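You operate a simulated robot arm through the tools that you are given. There is no shell and no other tool.

You run a simulated two-armed robot. Do the job below in one go: nothing can be reset, and whatever is moved stays where it is left.

## Task
Press the creases out of the red napkin.
Fine: wind the press back up and pull the tray out with the napkin on it; leave the other napkin alone.
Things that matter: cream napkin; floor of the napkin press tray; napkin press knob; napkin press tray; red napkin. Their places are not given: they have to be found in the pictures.

Only the result counts: the job must be done as asked and must still hold three seconds after the hand-in. Knocking over, shifting, dropping, spilling or breaking anything else fails it. Flat cloth is picked up by pressing the open fingertips on it (5 to 10 N) and closing them slowly along it; thin cloth reads only 2 to 8 mm in the jaws.

## Robot
Two 7-joint arms with fingered hands on one trunk that stands fixed in place. Base frame: the origin is at the foot of the trunk, x ahead of it, y to its left, z up; the work surface is at about z = 700. Lengths are in mm, angles in degrees, forces in N, time in s.
The left shoulder is at [30, 119, 1019], the right one opposite. With the tool pointing down near the work surface each hand reaches from about 100 to 740 mm from the base axis, measured 20 degrees to its own side. Payload 3.8 kg a hand.
Tool frame (each hand has its own): the origin (TCP) lies between the finger pads and is the grasp point; the fingertips stand 25 mm ahead of it; z points along the fingers, y is the line along which they close. The gripper opens to 88 mm; its body begins 29 mm behind the TCP. The gripper is a hand of 4 fingers: y runs from the thumb to the fingers, the wrist lies at [-13, -106, -174] in the tool frame.
Orientation is that of the tool frame in the base frame, as [roll, pitch, yaw] about the fixed x, y, z axes, in that order (R = Rz(yaw) Ry(pitch) Rx(roll)). With the fingers straight down and the wrist toward the robot, the tool's x, y and z point along [0, 1, 0], [1, 0, 0] and [0, 0, -1] of the base frame.

## Interface
- The arms move only by the tool play_rows. It takes "left_targets", "right_targets" or both (then of equal length, played together; a hand with none holds still); each is a list of rows, each a list of 6 numbers: the shift along the tool's x, y, z in mm, then the turn, a rotation vector about the tool's x, y, z in rad. In form: [[x, y, z, ax, ay, az], ...]. A call has 1 to 20 rows; each row shifts and turns the commanded pose from where the row before left it, along the tool's axes as they then stand. Rows are played at 5 a second. More than 50 mm and 8.6 degrees between two rows, and nothing of the call is played. A pose out of reach is approached as far as the arm can. The call stops where the force on the tool passes 40 N (or 10 N more than at its start, if that is more) or the arm is blocked; 0.2 s more then pass. In this call time passes only in rows, and 0.2 s behind the last. The reply holds the time, the measured pose of the TCP, the force on the tool along the base axes, the opening and the grip force, in the units named above and with some noise, with the torque about the TCP (base axes, N m) and any sound that the robot's microphone picked up.
- Cameras (640 x 400 px; columns grow to the right, rows downward): "scene" is now at [48.8, -12.9, 1565.3]; the picture's right is [-0.10, -1.00, 0.00], its down [-0.78, 0.07, -0.61] and it looks along [0.61, -0.06, -0.79] (base axes); focal length 344 px, centre (320, 200). "left" rides on the left gripper at [-64, -83, -98] in its tool frame; the picture's right is [-0.62, -0.37, 0.69], its down [0.71, -0.63, 0.30] and it looks along [0.32, 0.68, 0.65] (tool axes); focal length 265 px, centre (320, 200). "right" rides on the right gripper at [64, -83, -98] in its tool frame; the picture's right is [-0.62, 0.37, -0.69], its down [-0.71, -0.63, 0.30] and it looks along [-0.32, 0.68, 0.65] (tool axes); focal length 265 px, centre (320, 200).
- snapshot(camera): a new picture of that camera. The clock stands still meanwhile.
- move_column(by): moves the trunk up (or, below 0, down) by that many mm; the arms and the scene camera ride with it, the base frame stays. It gives what a move gives, with no picture.
- move_fingers(index, middle, ring, thumb_bend, thumb_turn, hand): sets how far each is bent, from 0 (flat) to 100 (curled in); at 30 the hand is open as for a grip, at 70 the pads meet at the TCP. One left out holds its place. A second passes; each finger stops where it meets its share of the squeeze, and holds until it gets a number again. It is the only way to open and close the hand. It gives what a move gives, with no picture; readings hold the bend of each and the force on the fingers (four entries, about 0 where the hand has none), thumb and palm. thumb_turn goes from beside the hand (0) to across from the fingers (100), as for a grip.
- pan_tilt(pan, tilt): turns the head with the scene camera to pan (to the left, within 120 degrees either way) and tilt (down, from -29 to 69), counted from straight ahead of the robot. It gives what a move gives.
- measure_at(camera, pixels): for up to 12 pixels [column, row] of the newest picture of that camera ("zoom" is the newest enlarged one), the place [x, y, z] in the base frame of the surface seen there, good to about 3 mm, but the place of the scene camera against the robot may be out by one fixed shift of up to 12 mm in any direction. The clock stands still meanwhile.
- enlarge(camera, box): a new picture of the part [left, top, right, bottom] of that camera's present view, enlarged. The clock stands still meanwhile.
- job_done(): hands the job in; it is judged then, once.

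Leave the grippers open and the arms clear of the work at the hand-in unless told otherwise.

The tools are called after "Call:" as a command line: name --argument value ..., lists and objects as JSON in quotes. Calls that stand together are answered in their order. play_rows: Moves the arms, as the interface text tells. Its arguments: {"type":"object","properties":{"left_targets":{"type":"array"},"right_targets":{"type":"array"}},"required":[]} The other tools are called the same way: move_column (by) moves the trunk up or down; move_fingers (index, middle, ring, thumb_bend, thumb_turn, hand) moves the fingers one by one; pan_tilt (pan, tilt) turns the head that bears the scene camera; snapshot (camera) takes a picture; measure_at (camera, pixels) gives the place of the surface under pixels of a picture; enlarge (camera, box) takes an enlarged picture of a part of a camera's view; job_done () hands the job in.

At the start:

```text
time: 0.0
left_ee_pos: [567.2, 176.1, 1163.5]
left_tool_rot: [-180.0, 0.1, 90.0]
left_force: [0.9, 0.5, 0.9]
left_wrist_torque: [0.01, -0.01, 0.02]
left_gripper_width: 87.7
left_gripper_force: 0.0
left_shape: jaw
left_bend: [30.0, 30.0, 30.0, 30.0, 98.0]
left_finger forces: [0.0, 0.1, 0.0, 0.0, 0.0, 0.0]
right_ee_pos: [435.8, -257.0, 1109.7]
right_tool_rot: [180.0, -0.1, 90.1]
right_force: [-0.4, -0.1, 0.3]
right_wrist_torque: [0.02, 0.01, 0.0]
right_gripper_width: 87.5
right_gripper_force: 0.0
right_shape: jaw
right_bend: [30.0, 30.0, 30.0, 30.0, 98.0]
right_finger forces: [0.0, 0.0, 0.1, 0.1, 0.0, 0.0]
trunk travel left (down, up): [-175.0, 415.0]
head pan, tilt (commanded): [-5.4, 52.0]
```

scene: 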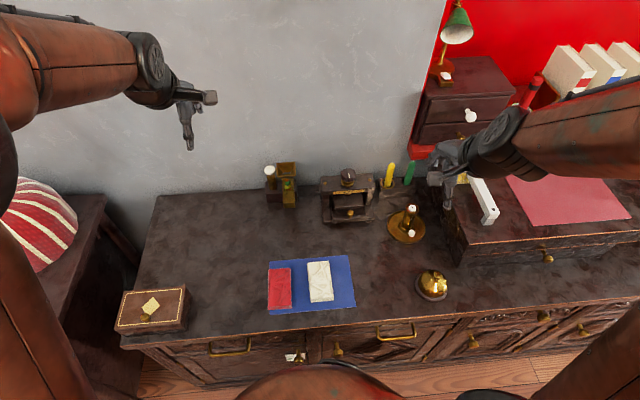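
right: 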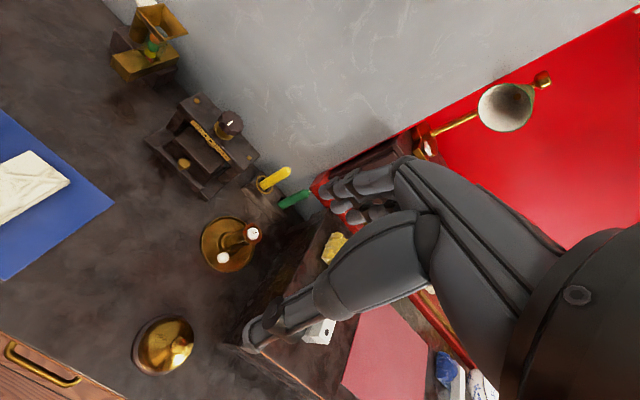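
left: 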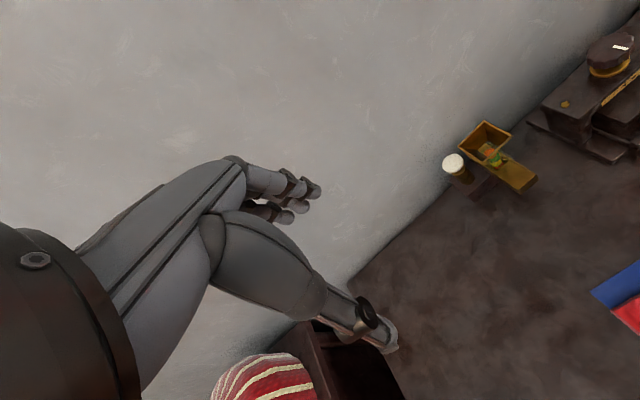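

I see a blue mat with a red and a cream napkin around pixel (310,283), and a small dark press at about (347,197). First I enlarge both areas to look closely.

Call:
enlarge --camera "scene" --box '[290, 150, 430, 240]'

Call:
enlarge --camera "scene" --box '[240, 240, 380, 330]'

```text
4.44 times, centred on (360, 195) of scene
```

zoom: 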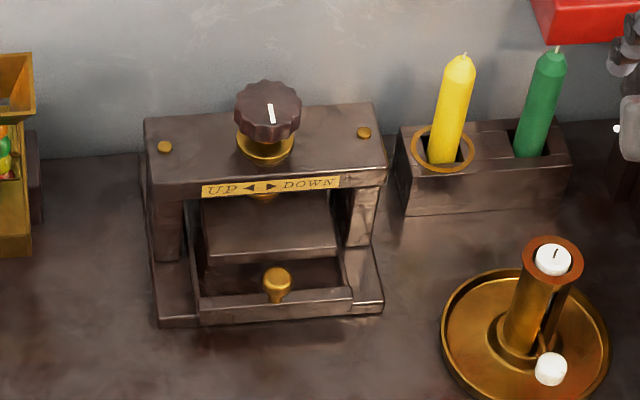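

```text
4.44 times, centred on (310, 285) of scene
```

zoom: 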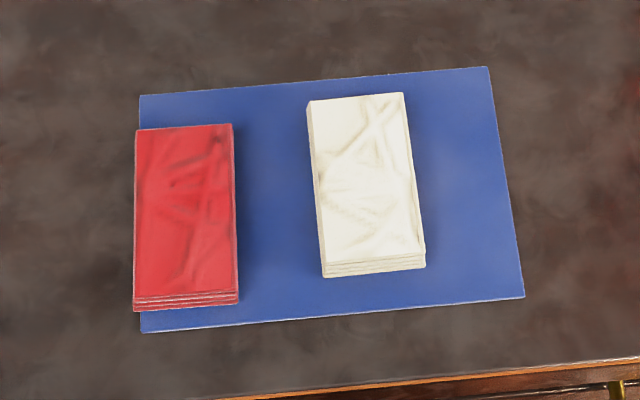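

The napkins lie folded on the blue mat. I measure their corners in this zoom.

Call:
measure_at --camera "zoom" --pixels '[[138, 132], [230, 127], [236, 290], [136, 295], [185, 215], [312, 104], [402, 96], [422, 255], [325, 265], [270, 200], [80, 200], [450, 200]]'

Call:
enlarge --camera "scene" --box '[310, 155, 390, 235]'

```text
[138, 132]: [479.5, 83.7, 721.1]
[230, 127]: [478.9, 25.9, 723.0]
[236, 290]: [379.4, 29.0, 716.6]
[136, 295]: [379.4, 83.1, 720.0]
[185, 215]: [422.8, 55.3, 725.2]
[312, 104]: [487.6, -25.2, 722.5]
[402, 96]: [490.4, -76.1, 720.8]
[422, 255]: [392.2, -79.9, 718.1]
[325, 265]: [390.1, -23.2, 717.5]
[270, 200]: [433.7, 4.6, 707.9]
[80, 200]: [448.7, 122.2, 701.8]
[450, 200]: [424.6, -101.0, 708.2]
```

```text
5.00 times, centred on (350, 195) of scene
```

zoom: 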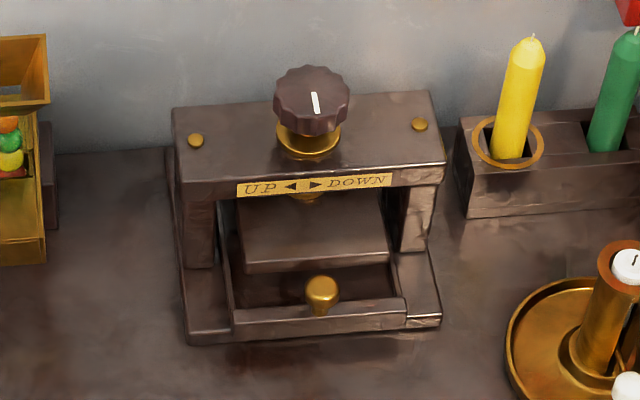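

Red napkin: about x 379–480, y 26–83, top z≈722 (about 15 mm thick). Now I measure the press: knob, platen, tray walls, handle and posts.

Call:
measure_at --camera "zoom" --pixels '[[312, 100], [290, 105], [335, 100], [195, 140], [420, 125], [320, 288], [240, 315], [400, 308], [310, 278], [315, 230], [190, 325], [435, 315]]'

Call:
measure_at --camera "zoom" --pixels '[[245, 268], [385, 258], [176, 112], [430, 95], [186, 178], [443, 160], [312, 135], [260, 295], [225, 270], [400, 262], [318, 308], [350, 285]]'

```text
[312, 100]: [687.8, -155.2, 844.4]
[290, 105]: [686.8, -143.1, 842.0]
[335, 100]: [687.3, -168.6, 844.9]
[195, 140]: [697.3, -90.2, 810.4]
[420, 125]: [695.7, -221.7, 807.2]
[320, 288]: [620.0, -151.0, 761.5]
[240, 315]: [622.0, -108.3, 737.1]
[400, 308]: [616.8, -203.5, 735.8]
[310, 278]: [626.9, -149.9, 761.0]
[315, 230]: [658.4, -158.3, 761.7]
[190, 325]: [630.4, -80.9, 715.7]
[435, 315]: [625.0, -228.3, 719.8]
```

```text
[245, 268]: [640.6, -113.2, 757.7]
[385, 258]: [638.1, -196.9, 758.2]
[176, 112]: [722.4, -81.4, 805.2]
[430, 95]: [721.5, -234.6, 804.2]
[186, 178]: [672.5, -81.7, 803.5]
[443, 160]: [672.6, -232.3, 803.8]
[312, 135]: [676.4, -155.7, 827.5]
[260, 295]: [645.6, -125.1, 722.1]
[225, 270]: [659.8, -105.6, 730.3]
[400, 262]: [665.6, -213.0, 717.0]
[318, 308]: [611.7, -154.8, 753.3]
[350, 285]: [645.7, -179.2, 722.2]
```

The right wrist camera also sees the press (knob at about (228,122), tray handle at about (184,163)). Since the scene camera can have a fixed offset, I measure the same points through the right camera to compare.

Call:
enlarge --camera "right" --box '[130, 70, 290, 220]'

Call:
measure_at --camera "right" --pixels '[[228, 122], [184, 163], [196, 99], [250, 160], [147, 138], [206, 198], [70, 182], [37, 152], [113, 205], [20, 190]]'

```text
2.67 times, centred on (210, 145) of right
```

zoom: 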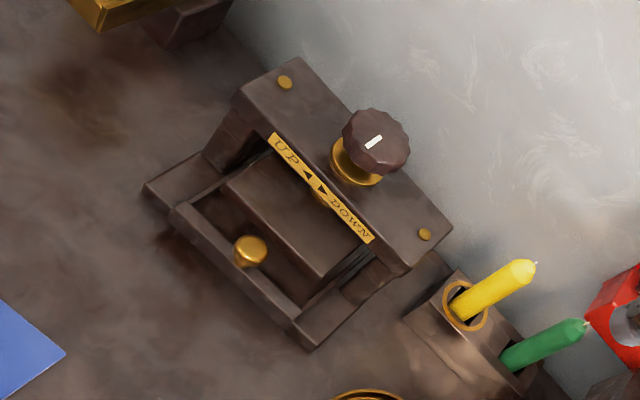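

```text
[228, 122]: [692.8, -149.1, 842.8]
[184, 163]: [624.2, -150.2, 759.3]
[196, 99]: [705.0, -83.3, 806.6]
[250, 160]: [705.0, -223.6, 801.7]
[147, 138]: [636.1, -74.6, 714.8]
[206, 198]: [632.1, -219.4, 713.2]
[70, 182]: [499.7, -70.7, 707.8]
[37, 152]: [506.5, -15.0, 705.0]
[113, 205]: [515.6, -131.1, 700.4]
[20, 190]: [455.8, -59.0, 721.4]
```

I now measure matching features in this enlarged right-camera picture: the screws at (285,83), (425,234), handle at (250,250), knob corners, base corners (145,188), (313,348).

Call:
measure_at --camera "zoom" --pixels '[[285, 82], [425, 234], [250, 245], [375, 135], [376, 142], [350, 140], [402, 140], [147, 190], [312, 346], [240, 205], [310, 265], [225, 235]]'

Call:
measure_at --camera "zoom" --pixels '[[175, 210], [300, 318], [318, 278], [235, 182], [295, 60], [450, 225], [240, 100], [395, 270], [270, 215], [65, 352]]'

```text
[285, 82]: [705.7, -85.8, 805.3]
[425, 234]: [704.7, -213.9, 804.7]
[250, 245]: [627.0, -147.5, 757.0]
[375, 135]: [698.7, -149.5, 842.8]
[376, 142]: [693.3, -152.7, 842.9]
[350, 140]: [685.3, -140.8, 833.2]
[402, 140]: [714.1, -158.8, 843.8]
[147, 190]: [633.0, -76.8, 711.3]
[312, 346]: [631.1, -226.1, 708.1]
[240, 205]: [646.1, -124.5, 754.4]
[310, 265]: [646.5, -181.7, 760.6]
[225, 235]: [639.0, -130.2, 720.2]
```

```text
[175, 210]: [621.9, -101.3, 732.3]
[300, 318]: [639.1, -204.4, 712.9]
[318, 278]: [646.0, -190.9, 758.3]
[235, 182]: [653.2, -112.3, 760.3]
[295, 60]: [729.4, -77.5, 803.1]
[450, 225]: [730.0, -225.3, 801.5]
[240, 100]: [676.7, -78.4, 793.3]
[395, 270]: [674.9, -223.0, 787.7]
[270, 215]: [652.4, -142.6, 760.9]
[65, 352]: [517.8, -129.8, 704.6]
```

The right-camera minus scene difference on the press screws and beam corners is about [+8, +6, −3], so I correct scene readings by that. Next I measure obstacles near the path: candle holder (407,225), bell (432,285), wooden box front edge (470,262), candle block (390,200), grinder (283,185).

Call:
measure_at --camera "scene" --pixels '[[411, 208], [410, 233], [390, 228], [424, 235], [432, 274], [432, 295], [465, 262], [452, 232], [490, 215], [475, 182], [270, 170], [295, 205]]'

Call:
enlarge --camera "scene" --box '[360, 140, 560, 310]'

```text
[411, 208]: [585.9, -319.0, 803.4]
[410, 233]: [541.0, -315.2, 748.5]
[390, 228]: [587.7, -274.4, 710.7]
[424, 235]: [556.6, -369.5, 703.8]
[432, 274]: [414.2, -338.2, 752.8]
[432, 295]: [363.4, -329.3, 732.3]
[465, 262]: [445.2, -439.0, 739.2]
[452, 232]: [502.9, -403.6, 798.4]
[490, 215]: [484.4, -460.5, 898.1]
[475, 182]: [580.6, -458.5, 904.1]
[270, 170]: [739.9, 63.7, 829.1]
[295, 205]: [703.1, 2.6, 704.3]
```

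```text
2.35 times, centred on (460, 225) of scene
```

zoom: 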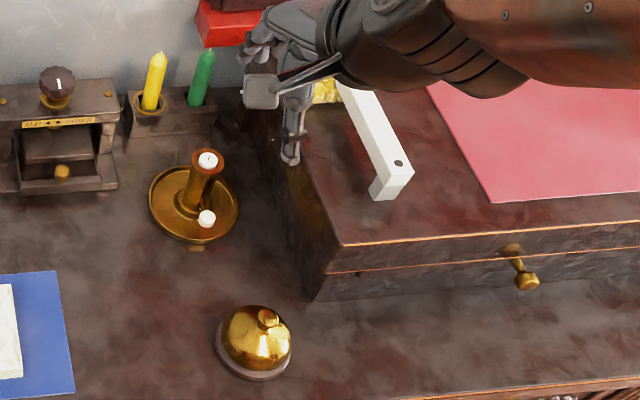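

The arms' workspace on the left side is clear; the candle holder (z up to ~800 at x≈590, y≈−310) and bell stand on the right. I will use the left hand for tray and napkin. First I rotate the left tool 90° about its own z so that the wrist lies to the left (fingers closing along base y).

Call:
play_rows --left_targets '[[0, 0, 0, 0, 0, 0.1428], [0, 0, 0, 0, 0, 0.1428], [0, 0, 0, 0, 0, 0.1428], [0, 0, 0, 0, 0, 0.1428], [0, 0, 0, 0, 0, 0.1428], [0, 0, 0, 0, 0, 0.1428], [0, 0, 0, 0, 0, 0.1428], [0, 0, 0, 0, 0, 0.1428], [0, 0, 0, 0, 0, 0.1428], [0, 0, 0, 0, 0, 0.1428], [0, 0, 0, 0, 0, 0.1428]]'

```text
time: 2.4
left_ee_pos: [568.0, 175.5, 1164.1]
left_tool_rot: [179.9, 0.0, -0.2]
left_force: [-1.0, 0.5, 0.2]
left_wrist_torque: [0.01, 0.01, 0.0]
left_gripper_width: 87.5
left_gripper_force: 0.1
left_shape: jaw
left_bend: [30.0, 30.0, 30.0, 30.0, 98.0]
left_finger forces: [0.0, 0.0, 0.1, 0.0, 0.0, 0.0]
right_ee_pos: [436.5, -256.9, 1111.0]
right_tool_rot: [-179.9, 0.0, 90.1]
right_force: [-0.7, -0.2, 0.1]
right_wrist_torque: [-0.01, 0.01, 0.0]
right_gripper_width: 87.8
right_gripper_force: 0.0
right_shape: jaw
right_bend: [30.0, 30.0, 30.0, 30.0, 98.0]
right_finger forces: [0.0, 0.1, 0.0, 0.1, 0.0, 0.0]
trunk travel left (down, up): [-175.0, 415.0]
head pan, tilt (commanded): [-5.4, 52.0]
```

Rotation done. Now I move the left hand over the table in front of the press (to about x 540, y −150, z 870), and shift the right hand 80 mm to the right to make room.

Call:
play_rows --left_targets '[[-2.8, 32.5, 29.4, 0, 0, 0], [-2.8, 32.5, 29.4, 0, 0, 0], [-2.8, 32.5, 29.4, 0, 0, 0], [-2.8, 32.5, 29.4, 0, 0, 0], [-2.8, 32.5, 29.4, 0, 0, 0], [-2.8, 32.5, 29.4, 0, 0, 0], [-2.8, 32.5, 29.4, 0, 0, 0], [-2.8, 32.5, 29.4, 0, 0, 0], [-2.8, 32.5, 29.4, 0, 0, 0], [-2.8, 32.5, 29.4, 0, 0, 0]]' --right_targets '[[-20, 0, 0, 0, 0, 0], [-20, 0, 0, 0, 0, 0], [-20, 0, 0, 0, 0, 0], [-20, 0, 0, 0, 0, 0], [0, 0, 0, 0, 0, 0], [0, 0, 0, 0, 0, 0], [0, 0, 0, 0, 0, 0], [0, 0, 0, 0, 0, 0], [0, 0, 0, 0, 0, 0], [0, 0, 0, 0, 0, 0]]'

Call:
snapshot --camera "scene"

Call:
snapshot --camera "left"

```text
time: 4.6
left_ee_pos: [539.9, -149.7, 868.9]
left_tool_rot: [-180.0, 0.0, 0.0]
left_force: [0.5, -0.1, 0.0]
left_wrist_torque: [-0.01, 0.0, 0.02]
left_gripper_width: 87.6
left_gripper_force: 0.1
left_shape: jaw
left_bend: [30.0, 30.0, 30.0, 30.0, 98.0]
left_finger forces: [0.1, 0.0, 0.1, 0.0, 0.0, 0.0]
right_ee_pos: [435.1, -338.0, 1111.1]
right_tool_rot: [-179.9, -0.1, 90.1]
right_force: [0.0, -0.1, -0.2]
right_wrist_torque: [0.02, -0.01, -0.02]
right_gripper_width: 87.5
right_gripper_force: 0.1
right_shape: jaw
right_bend: [30.0, 30.0, 30.0, 30.0, 98.0]
right_finger forces: [0.0, 0.1, 0.1, 0.0, 0.0, 0.0]
trunk travel left (down, up): [-175.0, 415.0]
head pan, tilt (commanded): [-5.4, 52.0]
```

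```text
taken
```

scene: 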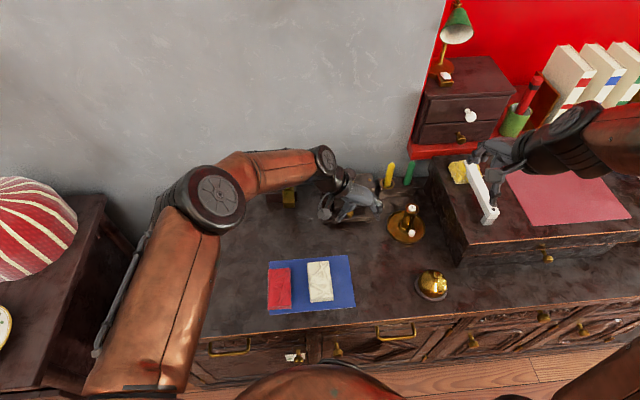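

```text
taken
```

left: 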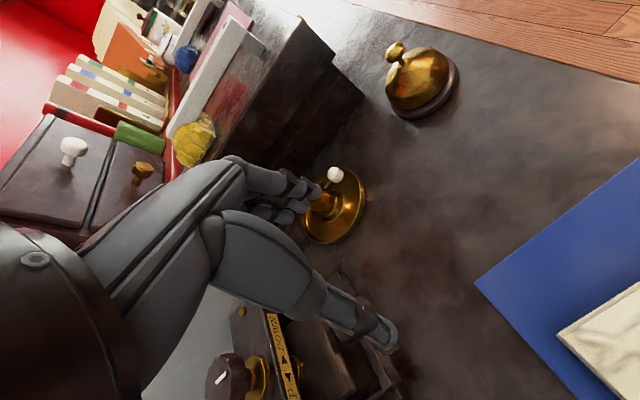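

The left hand hovers in front of the press. I enlarge the view of its fingers to learn how they are laid out relative to the TCP (which projects to about (315,242)).

Call:
enlarge --camera "left" --box '[220, 140, 420, 380]'

```text
1.67 times, centred on (320, 260) of left
```

zoom: 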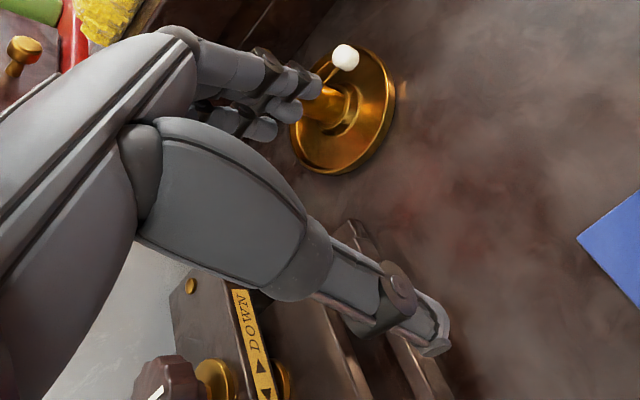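

I measure the fingertips and thumb tip directly in this zoom: fingertips at (318,86), (296,112), (270,130), thumb tip at (435,340).

Call:
measure_at --camera "zoom" --pixels '[[316, 86], [294, 111], [268, 130], [435, 345], [425, 310], [405, 335], [300, 80], [280, 78], [260, 50]]'

```text
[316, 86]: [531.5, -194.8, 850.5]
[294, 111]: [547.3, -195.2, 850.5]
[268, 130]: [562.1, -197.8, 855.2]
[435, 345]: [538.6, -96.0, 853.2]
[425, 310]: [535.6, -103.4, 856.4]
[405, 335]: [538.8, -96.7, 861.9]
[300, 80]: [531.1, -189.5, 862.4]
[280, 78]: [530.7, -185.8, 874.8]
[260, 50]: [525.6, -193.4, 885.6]
```

Fingertips sit at tool x ≈ −6, +10, +24 and the thumb at ≈ +1. Now I tilt the left tool 45° so the fingers point forward-down, avoiding the press beam and platen.

Call:
play_rows --left_targets '[[0, 0, 0, 0, 0.131, 0], [0, 0, 0, 0, 0.131, 0], [0, 0, 0, 0, 0.131, 0], [0, 0, 0, 0, 0.131, 0], [0, 0, 0, 0, 0.131, 0], [0, 0, 0, 0, 0.131, 0]]'

Call:
snapshot --camera "left"

```text
time: 6.0
left_ee_pos: [539.4, -149.8, 870.8]
left_tool_rot: [-180.0, -45.3, 0.0]
left_force: [0.5, -0.9, 0.4]
left_wrist_torque: [0.01, -0.01, -0.01]
left_gripper_width: 87.8
left_gripper_force: 0.0
left_shape: jaw
left_bend: [30.0, 30.0, 30.0, 30.0, 98.0]
left_finger forces: [0.0, 0.1, 0.0, 0.0, 0.0, 0.0]
right_ee_pos: [434.6, -336.6, 1110.6]
right_tool_rot: [-180.0, 0.0, 90.0]
right_force: [-0.4, 0.7, -0.8]
right_wrist_torque: [-0.02, 0.0, 0.03]
right_gripper_width: 87.9
right_gripper_force: 0.1
right_shape: jaw
right_bend: [30.0, 30.0, 30.0, 30.0, 98.0]
right_finger forces: [0.1, 0.0, 0.0, 0.0, 0.0, 0.0]
trunk travel left (down, up): [-175.0, 415.0]
head pan, tilt (commanded): [-5.4, 52.0]
```

```text
taken
```

left: 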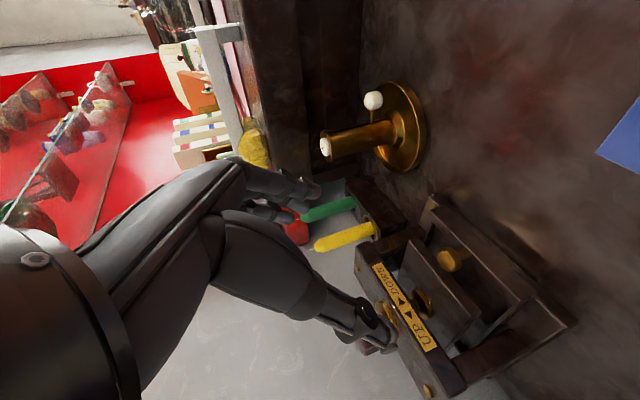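

Good view of the press with the handle at (452,260). I enlarge it and measure handle, platen and tray.

Call:
enlarge --camera "left" --box '[350, 180, 590, 400]'

```text
1.82 times, centred on (470, 290) of left
```

zoom: 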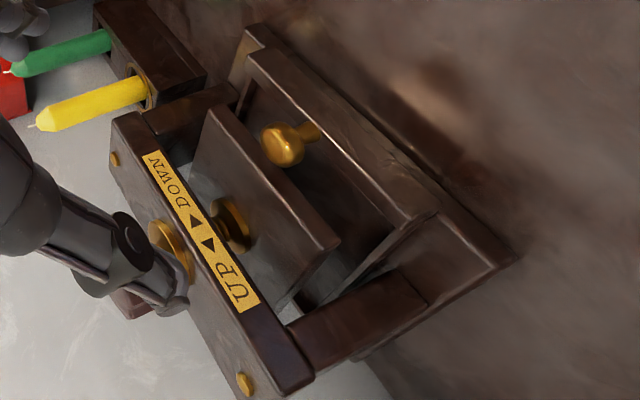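

I measure: ball (278,142), ball edges (264,140), (297,150), stem (312,131), tray wall top (345,150), platen corners (212,112), (335,240), platen front bottom, tray floor (345,215).

Call:
measure_at --camera "zoom" --pixels '[[280, 145], [266, 140], [296, 150], [312, 131], [345, 155], [360, 130], [214, 114], [333, 240], [255, 75], [428, 210], [345, 215], [310, 170]]'

Call:
measure_at --camera "zoom" --pixels '[[285, 290], [370, 255], [335, 300], [290, 170], [335, 195], [505, 255], [465, 215], [300, 375], [122, 120], [245, 380], [116, 158], [300, 185]]'

```text
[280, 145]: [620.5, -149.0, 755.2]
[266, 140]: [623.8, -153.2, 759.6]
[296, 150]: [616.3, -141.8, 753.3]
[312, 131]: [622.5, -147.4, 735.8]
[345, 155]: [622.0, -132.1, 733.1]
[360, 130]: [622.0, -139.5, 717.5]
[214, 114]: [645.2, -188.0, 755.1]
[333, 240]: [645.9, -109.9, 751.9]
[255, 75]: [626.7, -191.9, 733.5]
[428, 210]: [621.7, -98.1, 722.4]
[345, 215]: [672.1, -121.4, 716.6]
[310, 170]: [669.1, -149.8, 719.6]
```

```text
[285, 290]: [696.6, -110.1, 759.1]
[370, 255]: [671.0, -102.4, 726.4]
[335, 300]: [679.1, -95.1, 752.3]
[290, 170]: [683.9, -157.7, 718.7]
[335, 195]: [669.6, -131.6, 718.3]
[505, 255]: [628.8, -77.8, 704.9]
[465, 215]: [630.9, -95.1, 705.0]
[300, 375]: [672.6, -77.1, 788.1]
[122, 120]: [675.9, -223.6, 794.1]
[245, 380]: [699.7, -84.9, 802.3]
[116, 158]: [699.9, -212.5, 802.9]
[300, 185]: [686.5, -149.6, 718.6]
```

Ball centre ≈ (624, −149, 751), tray wall top z≈735, tray floor z≈718, platen front x≈645 with underside ≈752. I curl one finger to learn which of the three is the upper one (tool x +24): trying the index.

Call:
move_fingers --hand "left" --ring 95

Call:
snapshot --camera "left"

```text
time: 7.0
left_ee_pos: [539.6, -148.9, 870.3]
left_tool_rot: [-180.0, -45.0, -0.1]
left_force: [0.0, 0.7, 0.3]
left_wrist_torque: [0.02, -0.02, 0.0]
left_gripper_width: 84.4
left_gripper_force: 0.0
left_shape: fingers
left_bend: [30.0, 30.0, 95.0, 30.0, 98.0]
left_finger forces: [0.0, 0.0, 0.0, 0.0, 0.0, 0.0]
right_ee_pos: [433.9, -336.7, 1111.7]
right_tool_rot: [-180.0, 0.0, 90.0]
right_force: [0.3, 0.1, 0.1]
right_wrist_torque: [0.03, -0.04, -0.01]
right_gripper_width: 87.6
right_gripper_force: 0.1
right_shape: jaw
right_bend: [30.0, 30.0, 30.0, 30.0, 98.0]
right_finger forces: [0.0, 0.0, 0.0, 0.0, 0.0, 0.0]
trunk travel left (down, up): [-175.0, 415.0]
head pan, tilt (commanded): [-5.4, 52.0]
```

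```text
taken
```

left: 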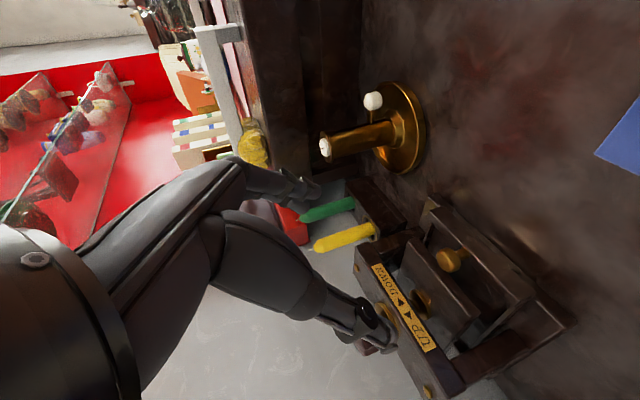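

I actually curled the ring finger, and that appears to be the far one (tool x +24): its tip vanished behind the others. I enlarge to confirm.

Call:
enlarge --camera "left" --box '[210, 140, 410, 360]'

```text
1.82 times, centred on (310, 250) of left
```

zoom: 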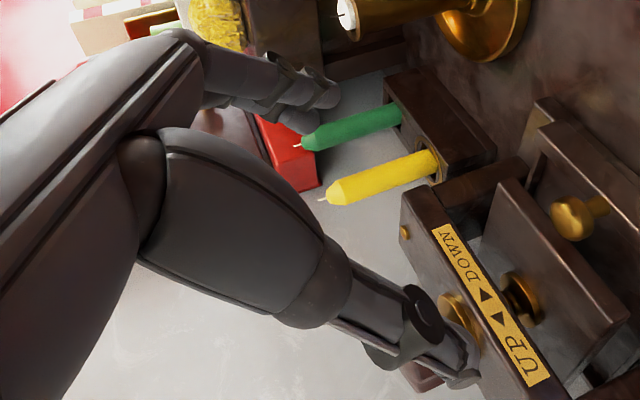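

Confirmed: only index and middle remain extended. I pre-close index, middle and thumb to bend 45 and then approach to 60 mm short of the ball.

Call:
move_fingers --hand "left" --index 45 --middle 45 --thumb_bend 45

Call:
play_rows --left_targets '[[-6.2, 0, 21, 0, 0, 0], [-6.2, 0, 21, 0, 0, 0], [-6.2, 0, 21, 0, 0, 0], [-6.2, 0, 21, 0, 0, 0]]'

Call:
snapshot --camera "left"

Call:
enlarge --camera "scene" --box '[280, 140, 440, 240]'

```text
time: 8.0
left_ee_pos: [539.1, -149.5, 870.1]
left_tool_rot: [180.0, -44.9, 0.0]
left_force: [-0.1, -0.4, 0.0]
left_wrist_torque: [-0.03, 0.01, -0.01]
left_gripper_width: 53.4
left_gripper_force: 0.0
left_shape: fingers
left_bend: [45.0, 45.0, 95.0, 45.0, 98.0]
left_finger forces: [0.0, 0.0, 0.1, 0.1, 0.0, 0.0]
right_ee_pos: [433.7, -337.0, 1111.4]
right_tool_rot: [180.0, 0.0, 90.0]
right_force: [0.5, -0.2, -0.3]
right_wrist_torque: [0.02, -0.04, -0.01]
right_gripper_width: 87.6
right_gripper_force: 0.1
right_shape: jaw
right_bend: [30.0, 30.0, 30.0, 30.0, 98.0]
right_finger forces: [0.0, 0.0, 0.0, 0.1, 0.0, 0.0]
trunk travel left (down, up): [-175.0, 415.0]
head pan, tilt (commanded): [-5.4, 52.0]
```

```text
time: 9.0
left_ee_pos: [581.6, -148.4, 793.5]
left_tool_rot: [180.0, -44.9, 0.0]
left_force: [-0.1, 0.0, -0.2]
left_wrist_torque: [0.0, -0.02, -0.02]
left_gripper_width: 53.3
left_gripper_force: 0.1
left_shape: fingers
left_bend: [45.0, 45.0, 95.0, 45.0, 98.0]
left_finger forces: [0.0, 0.0, 0.0, 0.1, 0.1, 0.1]
right_ee_pos: [434.3, -336.4, 1111.2]
right_tool_rot: [-180.0, 0.0, 90.0]
right_force: [0.2, -0.2, -0.3]
right_wrist_torque: [0.0, -0.01, -0.03]
right_gripper_width: 87.6
right_gripper_force: 0.1
right_shape: jaw
right_bend: [30.0, 30.0, 30.0, 30.0, 98.0]
right_finger forces: [0.0, 0.1, 0.0, 0.1, 0.0, 0.0]
trunk travel left (down, up): [-175.0, 415.0]
head pan, tilt (commanded): [-5.4, 52.0]
```

```text
taken
```

left: 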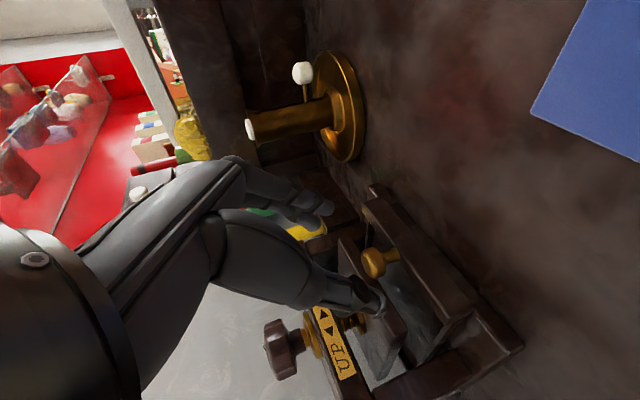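

```text
4.00 times, centred on (360, 190) of scene
```

zoom: 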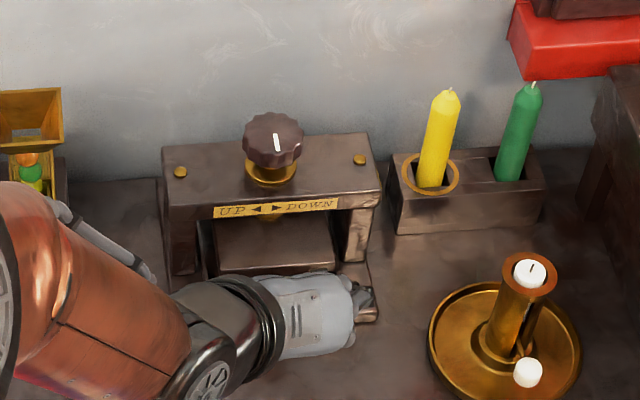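

The ball is at (375,263), matching the prediction. I measure the thumb tip (376,305) and fingertip (325,207) at this bend to set depth.

Call:
measure_at --camera "left" --pixels '[[326, 207], [377, 308], [372, 300], [318, 222], [373, 262], [380, 265]]'

```text
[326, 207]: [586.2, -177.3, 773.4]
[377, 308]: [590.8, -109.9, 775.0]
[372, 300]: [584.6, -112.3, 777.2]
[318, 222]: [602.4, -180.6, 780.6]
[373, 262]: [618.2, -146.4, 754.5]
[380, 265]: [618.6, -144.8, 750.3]
```

Tips reach about 22 mm ahead of the TCP. I advance 43 mm along the tool axis so the tips straddle the ball.

Call:
play_rows --left_targets '[[0, 0, 14, 0, 0, 0], [0, 0, 14, 0, 0, 0], [0, 0, 10, 0, 0, 0], [0, 0, 5, 0, 0, 0]]'

Call:
snapshot --camera "left"

```text
time: 10.0
left_ee_pos: [612.2, -149.6, 761.8]
left_tool_rot: [180.0, -45.0, 0.0]
left_force: [0.5, -0.4, -0.4]
left_wrist_torque: [-0.01, 0.0, 0.03]
left_gripper_width: 53.2
left_gripper_force: 0.1
left_shape: fingers
left_bend: [45.0, 45.0, 95.0, 45.0, 98.0]
left_finger forces: [0.0, 0.1, 0.1, 0.0, 0.0, 0.1]
right_ee_pos: [435.0, -337.5, 1111.6]
right_tool_rot: [180.0, 0.0, 90.0]
right_force: [0.3, -1.2, -0.4]
right_wrist_torque: [0.02, 0.02, 0.01]
right_gripper_width: 87.6
right_gripper_force: 0.0
right_shape: jaw
right_bend: [30.0, 30.0, 30.0, 30.0, 98.0]
right_finger forces: [0.0, 0.0, 0.0, 0.0, 0.0, 0.0]
trunk travel left (down, up): [-175.0, 415.0]
head pan, tilt (commanded): [-5.4, 52.0]
```

```text
taken
```

left: 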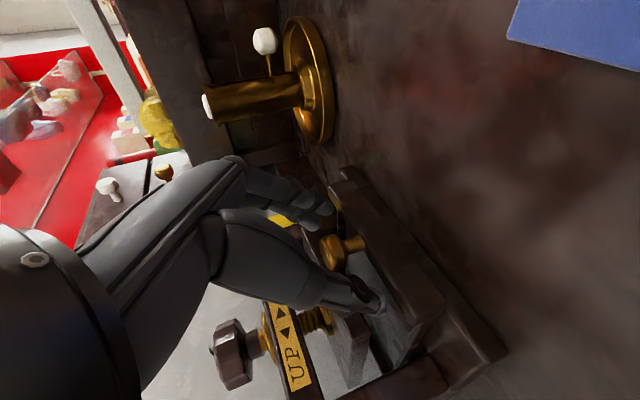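

The ball at (335,250) lies between fingertips and thumb. I close the index, middle and thumb on it.

Call:
move_fingers --hand "left" --index 68 --middle 68 --thumb_bend 68

Call:
snapshot --camera "left"

```text
time: 11.0
left_ee_pos: [611.8, -150.7, 763.0]
left_tool_rot: [180.0, -44.9, -0.1]
left_force: [0.1, -3.8, -1.6]
left_wrist_torque: [-0.04, -0.01, -0.05]
left_gripper_width: 12.1
left_gripper_force: 4.8
left_shape: fingers
left_bend: [63.0, 64.0, 95.0, 64.0, 97.0]
left_finger forces: [3.1, 3.1, 0.1, 0.1, 2.6, 0.0]
right_ee_pos: [433.8, -337.1, 1111.6]
right_tool_rot: [-180.0, 0.0, 90.0]
right_force: [0.1, -0.4, -0.5]
right_wrist_torque: [-0.04, 0.04, 0.01]
right_gripper_width: 87.4
right_gripper_force: 0.1
right_shape: jaw
right_bend: [30.0, 30.0, 30.0, 30.0, 98.0]
right_finger forces: [0.0, 0.0, 0.0, 0.0, 0.0, 0.0]
trunk travel left (down, up): [-175.0, 415.0]
head pan, tilt (commanded): [-5.4, 52.0]
```

```text
taken
```

left: 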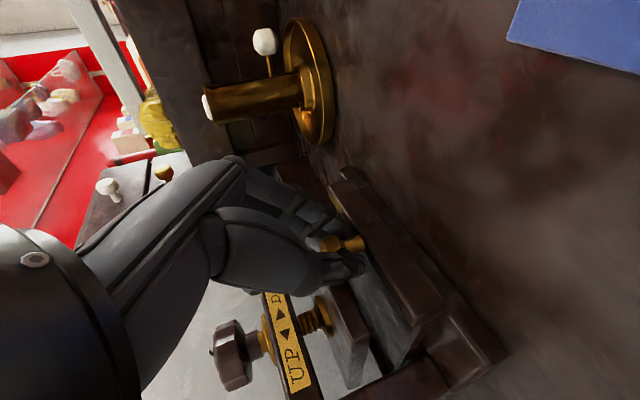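

The ball is gripped (12 mm, 4.8 N). I pull straight back (−x) 30 mm and look.

Call:
play_rows --left_targets '[[-3.54, 0, -3.54, 0, 0, 0], [-3.54, 0, -3.54, 0, 0, 0], [-3.54, 0, -3.54, 0, 0, 0], [-3.54, 0, -3.54, 0, 0, 0], [-3.54, 0, -3.54, 0, 0, 0], [-3.54, 0, -3.54, 0, 0, 0]]'

Call:
snapshot --camera "left"

```text
time: 12.4
left_ee_pos: [582.1, -148.8, 761.2]
left_tool_rot: [-179.9, -44.9, 0.0]
left_force: [0.6, -2.9, -0.9]
left_wrist_torque: [0.01, 0.0, -0.05]
left_gripper_width: 12.0
left_gripper_force: 4.3
left_shape: fingers
left_bend: [63.0, 64.0, 95.0, 64.0, 97.0]
left_finger forces: [3.0, 3.3, 0.0, 0.0, 2.5, 0.0]
right_ee_pos: [435.2, -337.3, 1111.5]
right_tool_rot: [180.0, 0.0, 90.1]
right_force: [0.5, 0.9, 0.1]
right_wrist_torque: [0.01, -0.01, 0.0]
right_gripper_width: 87.6
right_gripper_force: 0.0
right_shape: jaw
right_bend: [30.0, 30.0, 30.0, 30.0, 98.0]
right_finger forces: [0.0, 0.0, 0.1, 0.1, 0.1, 0.0]
trunk travel left (down, up): [-175.0, 415.0]
head pan, tilt (commanded): [-5.4, 52.0]
```

```text
taken
```

left: 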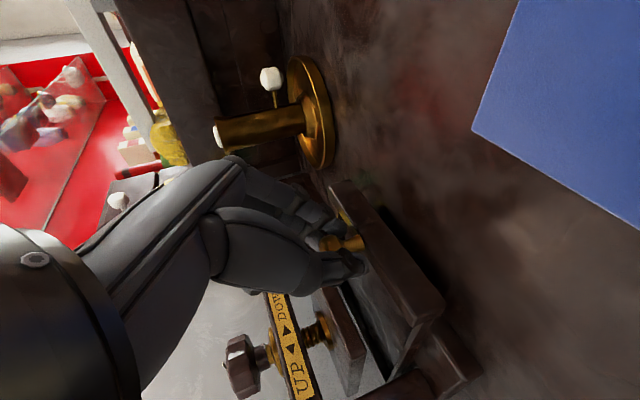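

The tray slides smoothly with the handle. I pull 40 mm more.

Call:
play_rows --left_targets '[[-3.54, 0, -3.54, 0, 0, 0], [-3.54, 0, -3.54, 0, 0, 0], [-3.54, 0, -3.54, 0, 0, 0], [-3.54, 0, -3.54, 0, 0, 0], [-3.54, 0, -3.54, 0, 0, 0], [-3.54, 0, -3.54, 0, 0, 0], [-3.54, 0, -3.54, 0, 0, 0], [-3.54, 0, -3.54, 0, 0, 0]]'

Call:
snapshot --camera "scene"

```text
time: 14.2
left_ee_pos: [542.8, -149.6, 762.4]
left_tool_rot: [180.0, -44.9, 0.1]
left_force: [0.2, -3.3, -1.2]
left_wrist_torque: [0.02, 0.02, -0.06]
left_gripper_width: 11.8
left_gripper_force: 4.4
left_shape: fingers
left_bend: [63.0, 64.0, 95.0, 64.0, 97.0]
left_finger forces: [3.1, 3.1, 0.0, 0.0, 2.5, 0.0]
right_ee_pos: [435.0, -337.3, 1111.8]
right_tool_rot: [-180.0, 0.0, 90.0]
right_force: [0.2, -0.4, 0.7]
right_wrist_torque: [0.01, 0.02, -0.05]
right_gripper_width: 87.4
right_gripper_force: 0.0
right_shape: jaw
right_bend: [30.0, 30.0, 30.0, 30.0, 98.0]
right_finger forces: [0.0, 0.1, 0.0, 0.1, 0.0, 0.1]
trunk travel left (down, up): [-175.0, 415.0]
head pan, tilt (commanded): [-5.4, 52.0]
```

```text
taken
```

scene: 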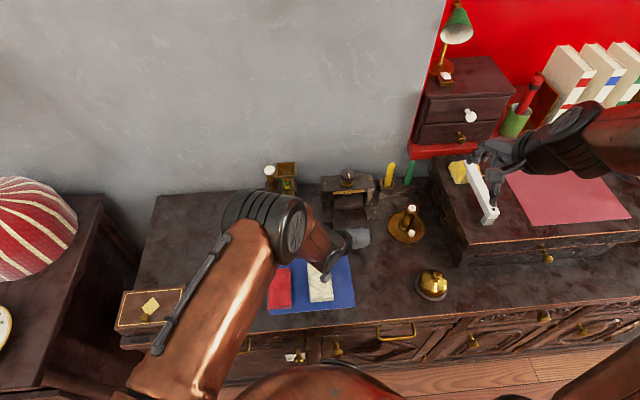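

Something of the arm appears near the cream napkin at (327,278); I enlarge to check clearance.

Call:
enlarge --camera "scene" --box '[250, 170, 410, 320]'

```text
2.67 times, centred on (330, 245) of scene
```

zoom: 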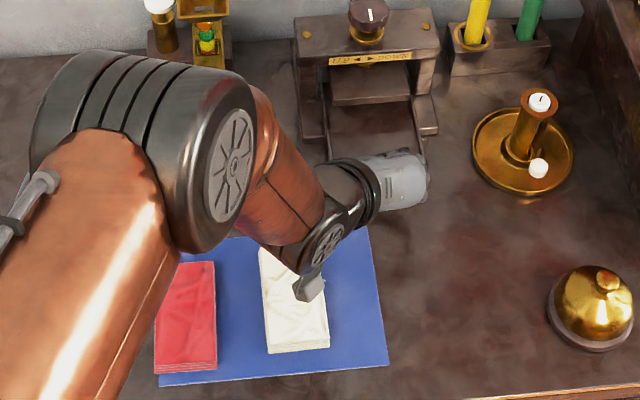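

That is the wrist camera mount at about z 786, well above the napkin. The tray is out 70 mm. I pull another 20 mm, watching the force.

Call:
play_rows --left_targets '[[-2.83, 0, -2.83, 0, 0, 0], [-2.83, 0, -2.83, 0, 0, 0], [-2.83, 0, -2.83, 0, 0, 0], [-2.83, 0, -2.83, 0, 0, 0], [-2.83, 0, -2.83, 0, 0, 0]]'

Call:
enlarge --camera "scene" --box '[310, 160, 410, 240]'

```text
time: 15.4
left_ee_pos: [522.8, -149.3, 762.4]
left_tool_rot: [179.9, -45.1, 0.0]
left_force: [1.0, -1.9, 0.4]
left_wrist_torque: [0.01, -0.01, -0.05]
left_gripper_width: 11.4
left_gripper_force: 3.9
left_shape: fingers
left_bend: [64.0, 64.0, 95.0, 65.0, 97.0]
left_finger forces: [2.5, 2.9, 0.0, 0.0, 2.7, 0.1]
right_ee_pos: [433.7, -336.8, 1111.2]
right_tool_rot: [180.0, 0.0, 90.0]
right_force: [-0.1, -0.2, 0.5]
right_wrist_torque: [0.0, -0.01, -0.01]
right_gripper_width: 87.4
right_gripper_force: 0.2
right_shape: jaw
right_bend: [30.0, 30.0, 30.0, 30.0, 98.0]
right_finger forces: [0.0, 0.0, 0.0, 0.1, 0.0, 0.0]
trunk travel left (down, up): [-175.0, 415.0]
head pan, tilt (commanded): [-5.4, 52.0]
```

```text
5.00 times, centred on (360, 200) of scene
```

zoom: 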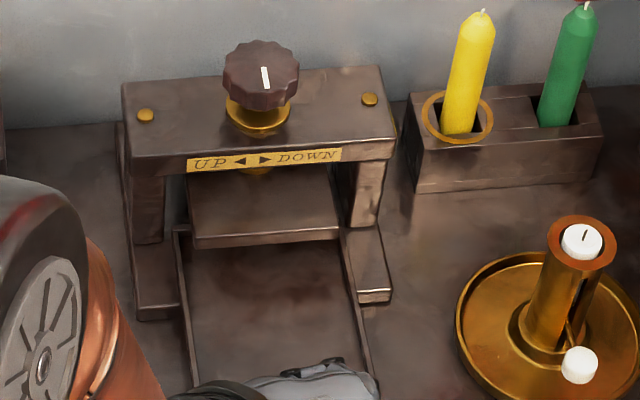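

The grip width shrank slightly (11.4 mm). I check the grip in the left camera.

Call:
snapshot --camera "left"

```text
taken
```

left: 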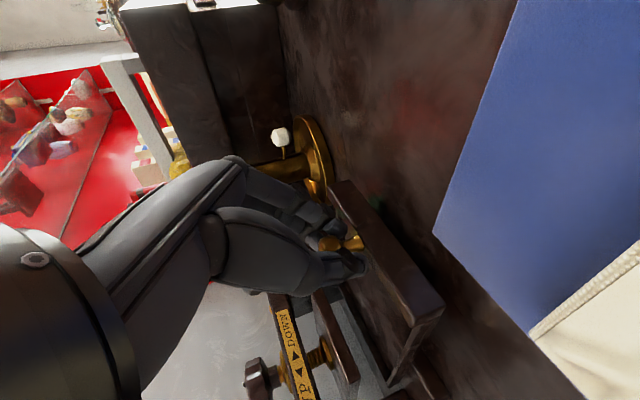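

Still held. I pull another 10 mm in 2 mm rows and read the force.

Call:
play_rows --left_targets '[[-1.41, 0, -1.41, 0, 0, 0], [-1.41, 0, -1.41, 0, 0, 0], [-1.41, 0, -1.41, 0, 0, 0], [-1.41, 0, -1.41, 0, 0, 0], [-1.41, 0, -1.41, 0, 0, 0]]'

Call:
snapshot --camera "left"

```text
time: 16.6
left_ee_pos: [512.6, -150.1, 763.1]
left_tool_rot: [180.0, -45.0, 0.1]
left_force: [0.6, -1.7, -3.3]
left_wrist_torque: [0.01, 0.06, -0.02]
left_gripper_width: 11.8
left_gripper_force: 4.4
left_shape: fingers
left_bend: [64.0, 64.0, 95.0, 64.0, 97.0]
left_finger forces: [3.3, 2.6, 0.0, 0.1, 3.1, 0.0]
right_ee_pos: [434.7, -337.3, 1111.4]
right_tool_rot: [-180.0, 0.1, 90.0]
right_force: [-0.5, 0.0, 0.7]
right_wrist_torque: [-0.04, -0.01, -0.01]
right_gripper_width: 87.3
right_gripper_force: 0.0
right_shape: jaw
right_bend: [30.0, 30.0, 30.0, 30.0, 98.0]
right_finger forces: [0.1, 0.0, 0.0, 0.1, 0.0, 0.1]
trunk travel left (down, up): [-175.0, 415.0]
head pan, tilt (commanded): [-5.4, 52.0]
```

```text
taken
```

left: 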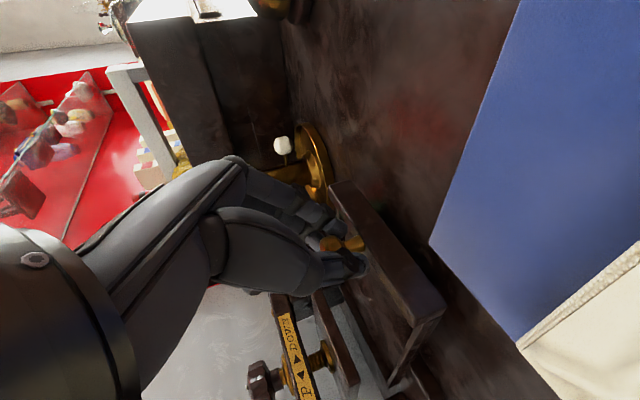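

The downward force grew to −3.3 N, maybe the tray's weight. I check the tray and press in the scene camera before deciding.

Call:
enlarge --camera "scene" --box '[300, 165, 420, 255]'

Call:
snapshot --camera "right"

```text
4.44 times, centred on (360, 210) of scene
```

zoom: 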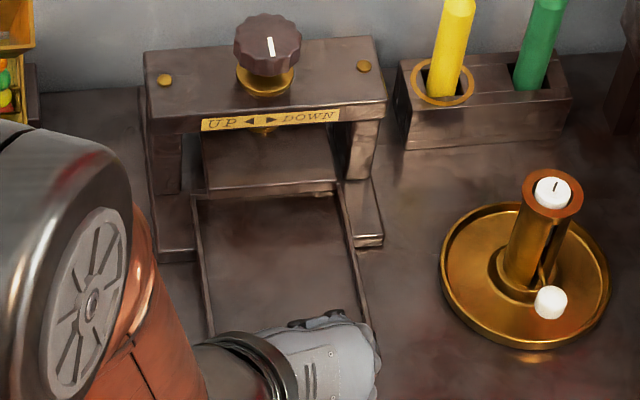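

```text
taken
```

right: 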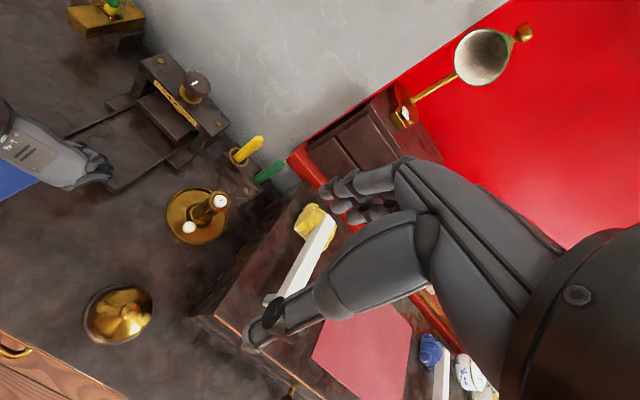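

I measure the tray floor and rims in the scene zoom to see whether it is level and how long it is.

Call:
measure_at --camera "zoom" --pixels '[[270, 210], [260, 240], [255, 270], [250, 300], [240, 325], [300, 240], [310, 270], [199, 215], [208, 300], [345, 215], [362, 290], [270, 190]]'

```text
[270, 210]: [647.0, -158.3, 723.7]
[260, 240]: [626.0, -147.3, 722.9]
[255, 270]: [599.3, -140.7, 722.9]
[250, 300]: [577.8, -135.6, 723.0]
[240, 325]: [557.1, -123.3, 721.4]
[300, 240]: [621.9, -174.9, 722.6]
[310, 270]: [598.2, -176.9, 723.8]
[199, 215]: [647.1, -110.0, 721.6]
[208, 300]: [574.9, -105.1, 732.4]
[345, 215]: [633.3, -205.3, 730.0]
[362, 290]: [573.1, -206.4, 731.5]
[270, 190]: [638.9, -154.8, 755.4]
```

The tray floor is level (z≈720 corrected) and out ~99 mm. I pull a further 12 mm so the napkin can be centred under the platen later, checking the force for a stop.

Call:
play_rows --left_targets '[[-1.41, 0, -1.41, 0, 0, 0], [-1.41, 0, -1.41, 0, 0, 0], [-1.41, 0, -1.41, 0, 0, 0], [-1.41, 0, -1.41, 0, 0, 0], [-1.41, 0, -1.41, 0, 0, 0], [-1.41, 0, -1.41, 0, 0, 0]]'

Call:
enlarge --camera "scene" --box '[300, 165, 420, 255]'

Call:
snapshot --camera "left"

```text
time: 18.0
left_ee_pos: [501.1, -150.1, 762.2]
left_tool_rot: [-180.0, -44.9, 0.1]
left_force: [0.1, -3.7, -4.0]
left_wrist_torque: [0.02, 0.06, -0.03]
left_gripper_width: 11.9
left_gripper_force: 4.9
left_shape: fingers
left_bend: [64.0, 65.0, 95.0, 64.0, 97.0]
left_finger forces: [3.8, 3.1, 0.0, 0.0, 2.5, 0.1]
right_ee_pos: [434.4, -336.5, 1111.9]
right_tool_rot: [180.0, 0.1, 89.9]
right_force: [0.5, 0.3, 0.0]
right_wrist_torque: [-0.01, 0.01, -0.01]
right_gripper_width: 87.5
right_gripper_force: 0.1
right_shape: jaw
right_bend: [30.0, 30.0, 30.0, 30.0, 98.0]
right_finger forces: [0.0, 0.0, 0.0, 0.0, 0.1, 0.1]
trunk travel left (down, up): [-175.0, 415.0]
head pan, tilt (commanded): [-5.4, 52.0]
```

```text
4.44 times, centred on (360, 210) of scene
```

zoom: 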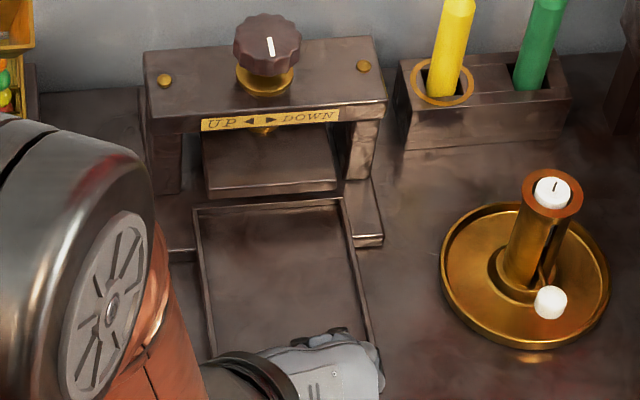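

```text
taken
```

left: 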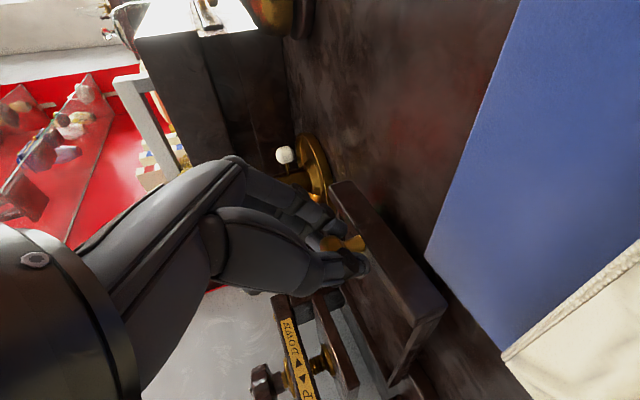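

Now the rear rim of the tray shows at (195,208)–(340,198). I measure the rim, floor and base to see whether the tray is still supported.

Call:
measure_at --camera "zoom" --pixels '[[270, 202], [200, 208], [335, 198], [270, 212], [260, 250], [255, 300], [200, 240], [350, 235], [270, 193], [180, 235], [370, 238], [205, 330]]'

Call:
enlarge --camera "right" --box '[40, 60, 240, 220]'

```text
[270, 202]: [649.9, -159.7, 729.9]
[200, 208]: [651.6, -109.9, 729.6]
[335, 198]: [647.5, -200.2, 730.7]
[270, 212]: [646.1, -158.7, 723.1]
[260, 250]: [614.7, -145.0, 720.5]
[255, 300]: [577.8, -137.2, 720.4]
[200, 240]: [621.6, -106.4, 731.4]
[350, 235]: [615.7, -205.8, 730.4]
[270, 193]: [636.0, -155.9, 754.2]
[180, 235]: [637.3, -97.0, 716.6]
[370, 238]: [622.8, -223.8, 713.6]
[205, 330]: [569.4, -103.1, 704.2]
```

```text
2.50 times, centred on (140, 140) of right
```

zoom: 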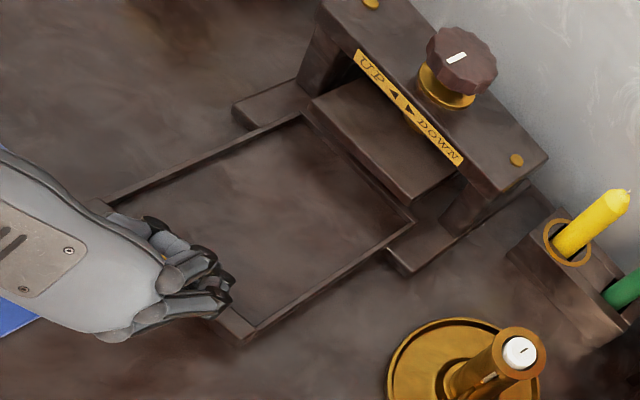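

The tray interior is about x 519–655 (true), 92 mm wide; the napkin fits in front of the platen. To see if the tray is free or rail-held, I lower the hand by 2 mm and compare the vertical force.

Call:
play_rows --left_targets '[[-0.71, 0, 0.71, 0, 0, 0], [-0.71, 0, 0.71, 0, 0, 0], [0, 0, 0, 0, 0, 0]]'

```text
time: 18.8
left_ee_pos: [501.7, -149.6, 760.6]
left_tool_rot: [179.9, -45.1, 0.2]
left_force: [0.0, -2.9, 2.5]
left_wrist_torque: [-0.04, -0.06, -0.04]
left_gripper_width: 10.8
left_gripper_force: 3.8
left_shape: fingers
left_bend: [64.0, 65.0, 95.0, 65.0, 97.0]
left_finger forces: [1.9, 3.2, 0.0, 0.1, 2.0, 0.0]
right_ee_pos: [433.7, -337.3, 1111.8]
right_tool_rot: [179.9, 0.1, 89.9]
right_force: [-0.5, -0.6, -0.5]
right_wrist_torque: [0.04, 0.0, 0.01]
right_gripper_width: 87.6
right_gripper_force: 0.0
right_shape: jaw
right_bend: [30.0, 30.0, 30.0, 30.0, 98.0]
right_finger forces: [0.0, 0.1, 0.0, 0.0, 0.0, 0.0]
trunk travel left (down, up): [-175.0, 415.0]
head pan, tilt (commanded): [-5.4, 52.0]
```

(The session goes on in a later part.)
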